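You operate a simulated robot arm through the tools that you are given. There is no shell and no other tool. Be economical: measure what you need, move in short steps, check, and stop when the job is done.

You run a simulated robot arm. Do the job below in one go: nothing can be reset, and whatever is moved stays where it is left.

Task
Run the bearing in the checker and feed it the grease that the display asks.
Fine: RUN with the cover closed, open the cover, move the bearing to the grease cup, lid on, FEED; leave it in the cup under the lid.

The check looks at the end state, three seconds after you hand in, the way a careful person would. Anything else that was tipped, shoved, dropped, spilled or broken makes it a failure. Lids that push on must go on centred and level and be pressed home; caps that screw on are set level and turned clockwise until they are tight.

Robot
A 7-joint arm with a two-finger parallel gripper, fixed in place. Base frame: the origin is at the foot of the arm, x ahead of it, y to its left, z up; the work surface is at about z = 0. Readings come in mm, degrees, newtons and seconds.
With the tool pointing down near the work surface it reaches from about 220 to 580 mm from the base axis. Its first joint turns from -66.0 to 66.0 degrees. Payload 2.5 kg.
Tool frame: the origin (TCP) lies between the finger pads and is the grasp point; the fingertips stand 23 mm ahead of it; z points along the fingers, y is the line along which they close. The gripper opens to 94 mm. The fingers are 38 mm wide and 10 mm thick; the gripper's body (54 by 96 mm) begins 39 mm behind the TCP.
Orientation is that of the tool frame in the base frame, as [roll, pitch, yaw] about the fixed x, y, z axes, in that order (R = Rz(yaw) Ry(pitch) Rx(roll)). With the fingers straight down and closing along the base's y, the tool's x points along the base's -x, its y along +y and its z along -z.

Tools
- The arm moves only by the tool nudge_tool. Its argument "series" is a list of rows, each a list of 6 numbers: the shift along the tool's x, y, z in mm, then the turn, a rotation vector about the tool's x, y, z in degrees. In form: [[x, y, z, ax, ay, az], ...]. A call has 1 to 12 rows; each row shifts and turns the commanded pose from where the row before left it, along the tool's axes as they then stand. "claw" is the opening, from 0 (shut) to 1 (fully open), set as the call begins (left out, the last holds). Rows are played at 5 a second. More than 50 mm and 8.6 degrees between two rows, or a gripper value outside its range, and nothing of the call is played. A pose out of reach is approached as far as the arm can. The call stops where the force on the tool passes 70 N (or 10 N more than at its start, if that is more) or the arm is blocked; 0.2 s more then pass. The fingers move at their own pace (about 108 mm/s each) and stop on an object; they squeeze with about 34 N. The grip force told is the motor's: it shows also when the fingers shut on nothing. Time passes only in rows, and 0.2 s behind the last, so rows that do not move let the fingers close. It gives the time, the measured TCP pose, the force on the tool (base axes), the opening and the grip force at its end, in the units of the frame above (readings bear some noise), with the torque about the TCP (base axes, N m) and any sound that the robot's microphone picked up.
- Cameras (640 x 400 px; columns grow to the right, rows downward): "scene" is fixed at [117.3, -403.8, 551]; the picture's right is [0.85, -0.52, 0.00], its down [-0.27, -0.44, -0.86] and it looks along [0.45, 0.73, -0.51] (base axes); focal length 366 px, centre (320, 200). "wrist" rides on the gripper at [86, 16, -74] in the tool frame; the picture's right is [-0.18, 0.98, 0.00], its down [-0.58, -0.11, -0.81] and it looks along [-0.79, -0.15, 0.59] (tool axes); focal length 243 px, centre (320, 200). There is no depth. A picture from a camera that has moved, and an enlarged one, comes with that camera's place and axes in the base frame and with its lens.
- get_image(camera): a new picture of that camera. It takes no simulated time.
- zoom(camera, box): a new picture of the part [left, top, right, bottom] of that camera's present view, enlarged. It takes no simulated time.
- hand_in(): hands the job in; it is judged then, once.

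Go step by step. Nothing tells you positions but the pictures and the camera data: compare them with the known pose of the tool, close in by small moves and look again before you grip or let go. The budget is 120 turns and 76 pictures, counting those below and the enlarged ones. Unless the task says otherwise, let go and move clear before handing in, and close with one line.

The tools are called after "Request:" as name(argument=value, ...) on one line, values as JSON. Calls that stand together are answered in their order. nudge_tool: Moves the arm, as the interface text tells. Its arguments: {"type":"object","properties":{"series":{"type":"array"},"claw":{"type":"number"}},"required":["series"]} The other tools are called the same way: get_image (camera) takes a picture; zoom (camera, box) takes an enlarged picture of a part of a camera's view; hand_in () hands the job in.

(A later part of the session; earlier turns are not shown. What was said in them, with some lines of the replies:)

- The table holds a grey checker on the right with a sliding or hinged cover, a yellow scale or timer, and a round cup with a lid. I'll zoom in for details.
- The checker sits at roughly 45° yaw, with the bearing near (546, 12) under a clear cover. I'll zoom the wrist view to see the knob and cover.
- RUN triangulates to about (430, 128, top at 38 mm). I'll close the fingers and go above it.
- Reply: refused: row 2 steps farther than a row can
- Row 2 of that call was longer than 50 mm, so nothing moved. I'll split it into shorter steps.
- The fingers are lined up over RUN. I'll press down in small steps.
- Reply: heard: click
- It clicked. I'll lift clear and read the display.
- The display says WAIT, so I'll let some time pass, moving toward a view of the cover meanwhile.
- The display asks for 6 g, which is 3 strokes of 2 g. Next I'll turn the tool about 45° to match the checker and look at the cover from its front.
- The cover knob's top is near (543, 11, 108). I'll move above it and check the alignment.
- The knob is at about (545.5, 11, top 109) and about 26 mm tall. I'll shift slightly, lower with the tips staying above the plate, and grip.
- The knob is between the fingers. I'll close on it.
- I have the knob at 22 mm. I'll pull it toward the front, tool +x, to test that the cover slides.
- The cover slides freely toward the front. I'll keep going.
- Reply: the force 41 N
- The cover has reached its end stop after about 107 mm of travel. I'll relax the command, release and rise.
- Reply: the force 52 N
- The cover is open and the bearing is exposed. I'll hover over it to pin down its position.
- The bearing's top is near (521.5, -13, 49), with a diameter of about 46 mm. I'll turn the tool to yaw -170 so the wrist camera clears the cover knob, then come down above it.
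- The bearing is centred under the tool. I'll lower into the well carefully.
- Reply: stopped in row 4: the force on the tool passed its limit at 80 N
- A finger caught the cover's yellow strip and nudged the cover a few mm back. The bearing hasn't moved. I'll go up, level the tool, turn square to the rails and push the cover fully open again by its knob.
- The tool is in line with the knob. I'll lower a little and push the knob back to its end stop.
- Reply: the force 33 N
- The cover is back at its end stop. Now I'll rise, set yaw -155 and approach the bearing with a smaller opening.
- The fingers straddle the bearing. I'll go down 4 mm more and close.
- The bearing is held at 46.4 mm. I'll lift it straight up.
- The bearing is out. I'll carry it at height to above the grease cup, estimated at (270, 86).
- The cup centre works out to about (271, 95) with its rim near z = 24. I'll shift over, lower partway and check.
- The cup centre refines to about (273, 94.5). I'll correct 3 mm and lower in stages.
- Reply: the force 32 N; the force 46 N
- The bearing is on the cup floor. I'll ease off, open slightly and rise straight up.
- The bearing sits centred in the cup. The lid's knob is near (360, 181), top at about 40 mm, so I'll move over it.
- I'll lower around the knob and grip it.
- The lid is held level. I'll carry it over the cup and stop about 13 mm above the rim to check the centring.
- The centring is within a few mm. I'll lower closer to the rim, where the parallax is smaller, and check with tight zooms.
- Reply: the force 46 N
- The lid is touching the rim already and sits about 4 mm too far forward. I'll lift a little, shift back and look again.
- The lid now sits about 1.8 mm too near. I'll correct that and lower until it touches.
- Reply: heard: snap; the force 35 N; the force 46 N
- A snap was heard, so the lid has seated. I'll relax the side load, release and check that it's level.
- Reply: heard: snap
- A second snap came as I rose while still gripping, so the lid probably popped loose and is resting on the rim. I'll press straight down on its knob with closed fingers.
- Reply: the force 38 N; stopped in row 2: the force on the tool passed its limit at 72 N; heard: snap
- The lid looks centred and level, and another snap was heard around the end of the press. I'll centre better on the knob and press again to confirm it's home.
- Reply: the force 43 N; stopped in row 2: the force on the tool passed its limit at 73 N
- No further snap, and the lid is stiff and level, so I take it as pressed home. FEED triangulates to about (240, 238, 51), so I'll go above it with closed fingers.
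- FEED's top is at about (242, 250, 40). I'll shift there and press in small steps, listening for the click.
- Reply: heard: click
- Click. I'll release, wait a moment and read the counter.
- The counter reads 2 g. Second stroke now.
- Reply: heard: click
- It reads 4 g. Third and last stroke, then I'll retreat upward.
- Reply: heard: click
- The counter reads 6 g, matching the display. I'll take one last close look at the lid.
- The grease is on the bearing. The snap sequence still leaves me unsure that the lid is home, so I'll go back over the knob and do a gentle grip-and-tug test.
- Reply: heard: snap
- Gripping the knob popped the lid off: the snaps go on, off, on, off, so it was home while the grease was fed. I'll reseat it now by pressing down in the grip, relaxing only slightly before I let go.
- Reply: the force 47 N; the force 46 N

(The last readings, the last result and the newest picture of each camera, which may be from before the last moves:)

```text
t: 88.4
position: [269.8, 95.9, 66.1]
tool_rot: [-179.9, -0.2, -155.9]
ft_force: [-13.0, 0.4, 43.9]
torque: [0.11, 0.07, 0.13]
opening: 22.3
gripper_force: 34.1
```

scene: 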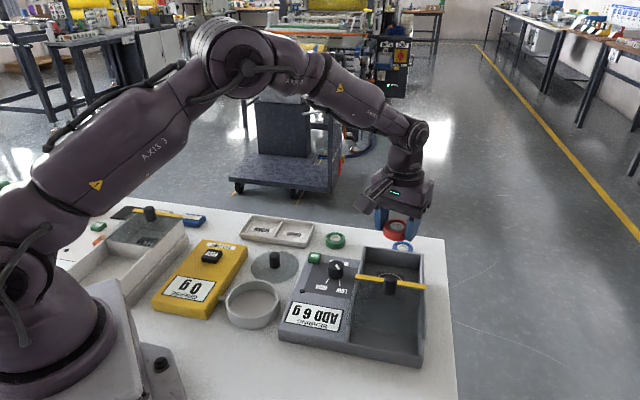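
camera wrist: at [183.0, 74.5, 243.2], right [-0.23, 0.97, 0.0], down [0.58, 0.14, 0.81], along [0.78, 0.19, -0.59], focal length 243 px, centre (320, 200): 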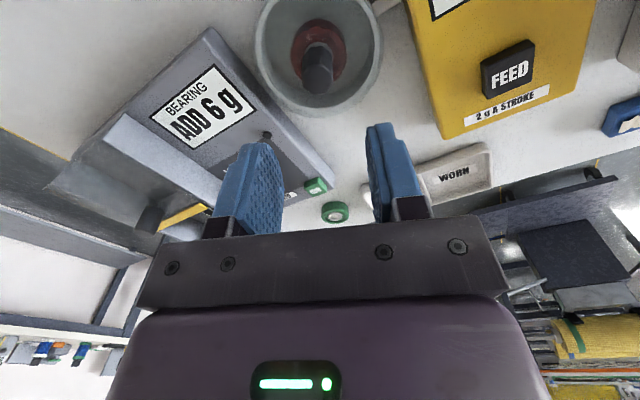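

Request:
nudge_tool(series=[[0, 0, -1.6, 0, 0, 0], [0.6, -1.4, 0, 0, 0, 0], [0, 0, 0, 0, 0, 0]])

Request:
nudge_tool(series=[[0, 0, 1, 0, 0, 0], [0, 0, 1, 0, 0, 0], [0, 0, 0, 0, 0, 0]])

```text
t: 89.2
position: [271.8, 92.6, 68.3]
tool_rot: [-180.0, -0.1, -155.9]
ft_force: [0.1, 0.8, 0.3]
torque: [-0.01, -0.02, -0.01]
opening: 22.2
gripper_force: 33.6
```

```text
t: 90.0
position: [272.1, 92.2, 66.6]
tool_rot: [-179.8, -0.1, -156.0]
ft_force: [-7.8, -2.4, 28.6]
torque: [0.09, 0.05, 0.1]
opening: 22.3
gripper_force: 33.9
```

Request:
nudge_tool(series=[[0, 0, 0.8, 0, 0, 0], [0, 0, 0, 0, 0, 0]])

Request:
nudge_tool(series=[[0, 0, 0.6, 0, 0, 0], [0, 0, 0, 0, 0, 0]])

```text
t: 90.6
position: [270.7, 93.3, 66.6]
tool_rot: [-179.7, -0.1, -155.8]
ft_force: [-9.2, -4.0, 44.5]
torque: [0.04, 0.01, 0.1]
opening: 22.5
gripper_force: 33.7
```

```text
t: 91.2
position: [270.4, 92.6, 66.3]
tool_rot: [-179.7, 0.0, -155.8]
ft_force: [-8.1, -2.6, 42.7]
torque: [0.08, -0.02, 0.05]
opening: 22.0
gripper_force: 34.0
```

The fingers slip on the knob at about 44 N. I'll release and press from above as before.

Request:
nudge_tool(series=[[0, 0, -1.3, 0, 0, 0], [0, 0, 0, 0, 0, 0]])

Request:
nudge_tool(series=[[0, 0, 0, 0, 0, 0], [0, 0, 0, 0, 0, 0], [0, 0, -30, 0, 0, 0], [0, 0, -20, 0, 0, 0], [0, 0, 0, 0, 0, 0]], claw=0.5)

Request:
nudge_tool(series=[[0, 0, 0, 0, 0, 0], [0, 0, 0, 0, 0, 0], [0, 0, 22, 0, 0, 0], [0, 0, 3, 0, 0, 0], [0, 0, 0, 0, 0, 0]], claw=0)

```text
t: 91.8
position: [270.5, 93.2, 65.6]
tool_rot: [-179.9, -0.1, -156.0]
ft_force: [0.5, 0.6, 0.1]
torque: [0.04, -0.07, 0.01]
opening: 22.6
gripper_force: 33.9
```

```text
t: 93.0
position: [271.2, 93.2, 113.8]
tool_rot: [-179.9, -0.1, -155.9]
ft_force: [-0.5, -0.1, -0.7]
torque: [-0.03, 0.01, 0.01]
opening: 46.9
gripper_force: 0.1
heard: snap
```

```text
t: 94.2
position: [270.3, 92.8, 91.6]
tool_rot: [-179.9, -0.1, -155.9]
ft_force: [-0.1, 0.5, -0.2]
torque: [0.01, 0.01, 0.01]
opening: 0.2
gripper_force: 34.4
```

A snap came at release, so by the sequence it's seated again. I'll press firmly on top once more to make sure.

Request:
nudge_tool(series=[[0, 0, 1, 0, 0, 0], [0, 0, 1, 0, 0, 0], [0, 0, 0, 0, 0, 0]])

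Request:
nudge_tool(series=[[0, 0, 1, 0, 0, 0], [0, 0, 0, 0, 0, 0]])

Request:
nudge_tool(series=[[0, 0, 1, 0, 0, 0], [0, 0, 0, 0, 0, 0]])

```text
t: 95.0
position: [270.7, 93.3, 88.7]
tool_rot: [-179.9, 0.0, -156.0]
ft_force: [-0.4, -0.5, -0.6]
torque: [0.04, 0.0, -0.02]
opening: 0.1
gripper_force: 33.3
```

```text
t: 95.6
position: [271.0, 93.2, 89.3]
tool_rot: [-179.9, -0.1, -155.7]
ft_force: [-10.1, 4.9, 33.7]
torque: [0.1, 0.15, -0.1]
opening: 0.0
gripper_force: 34.0
```

```text
t: 96.1
position: [271.0, 93.3, 89.9]
tool_rot: [-179.9, -0.2, -155.8]
ft_force: [-3.0, -0.8, 16.1]
torque: [0.0, 0.02, -0.01]
opening: 0.1
gripper_force: 34.2
stopped in row 2: the force on the tool passed its limit at 74 N (the readings are from after the stop); the commanded pose is now the measured one
```

Request:
nudge_tool(series=[[0, 0, -2, 0, 0, 0], [0, 0, -20, 0, 0, 0], [0, 0, -40, 0, 0, 0], [0, 0, -45, 0, 0, 0], [0, 0, 0, 0, 0, 0], [0, 0, 0, 0, 0, 0], [0, 0, 0, 0, 0, 0], [0, 0, 0, 0, 0, 0]])

Request:
zoom(camera="scene", box=[220, 270, 290, 330])

```text
t: 97.9
position: [270.6, 93.5, 195.0]
tool_rot: [-179.9, 0.0, -155.8]
ft_force: [0.0, -0.1, 0.6]
torque: [0.0, 0.01, -0.02]
opening: 0.1
gripper_force: 34.0
```

```text
6.67 times, centred on (255, 300) of scene
camera zoom: at [117.3, -403.8, 551.0], right [0.85, -0.52, 0.0], down [-0.27, -0.44, -0.86], along [0.45, 0.73, -0.51], focal length 2442 px, centre (753, -467)
```

zoom: 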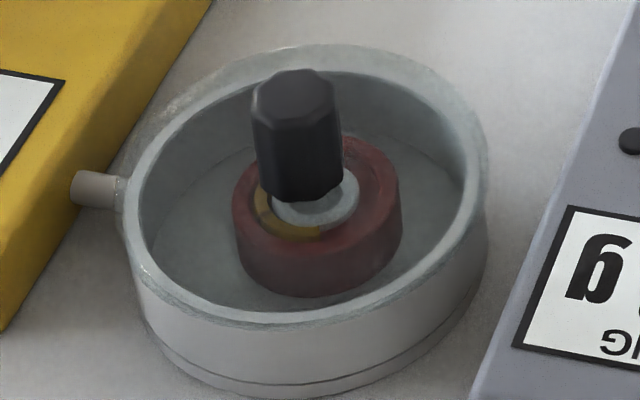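

The lid is seated, centred and level, no further snap came after the last press, and the arm is clear. I'm handing in.

Request:
hand_in()

```text
The job is handed in.
```

I ran the bearing with the cover closed, and the display asked for 6 g. I moved the bearing to the grease cup under its lid and fed three strokes, so the counter reads 6 g. The lid popped loose twice when I handled its knob, the second time after feeding; I pressed it back on, and it looked centred and level at hand-in.
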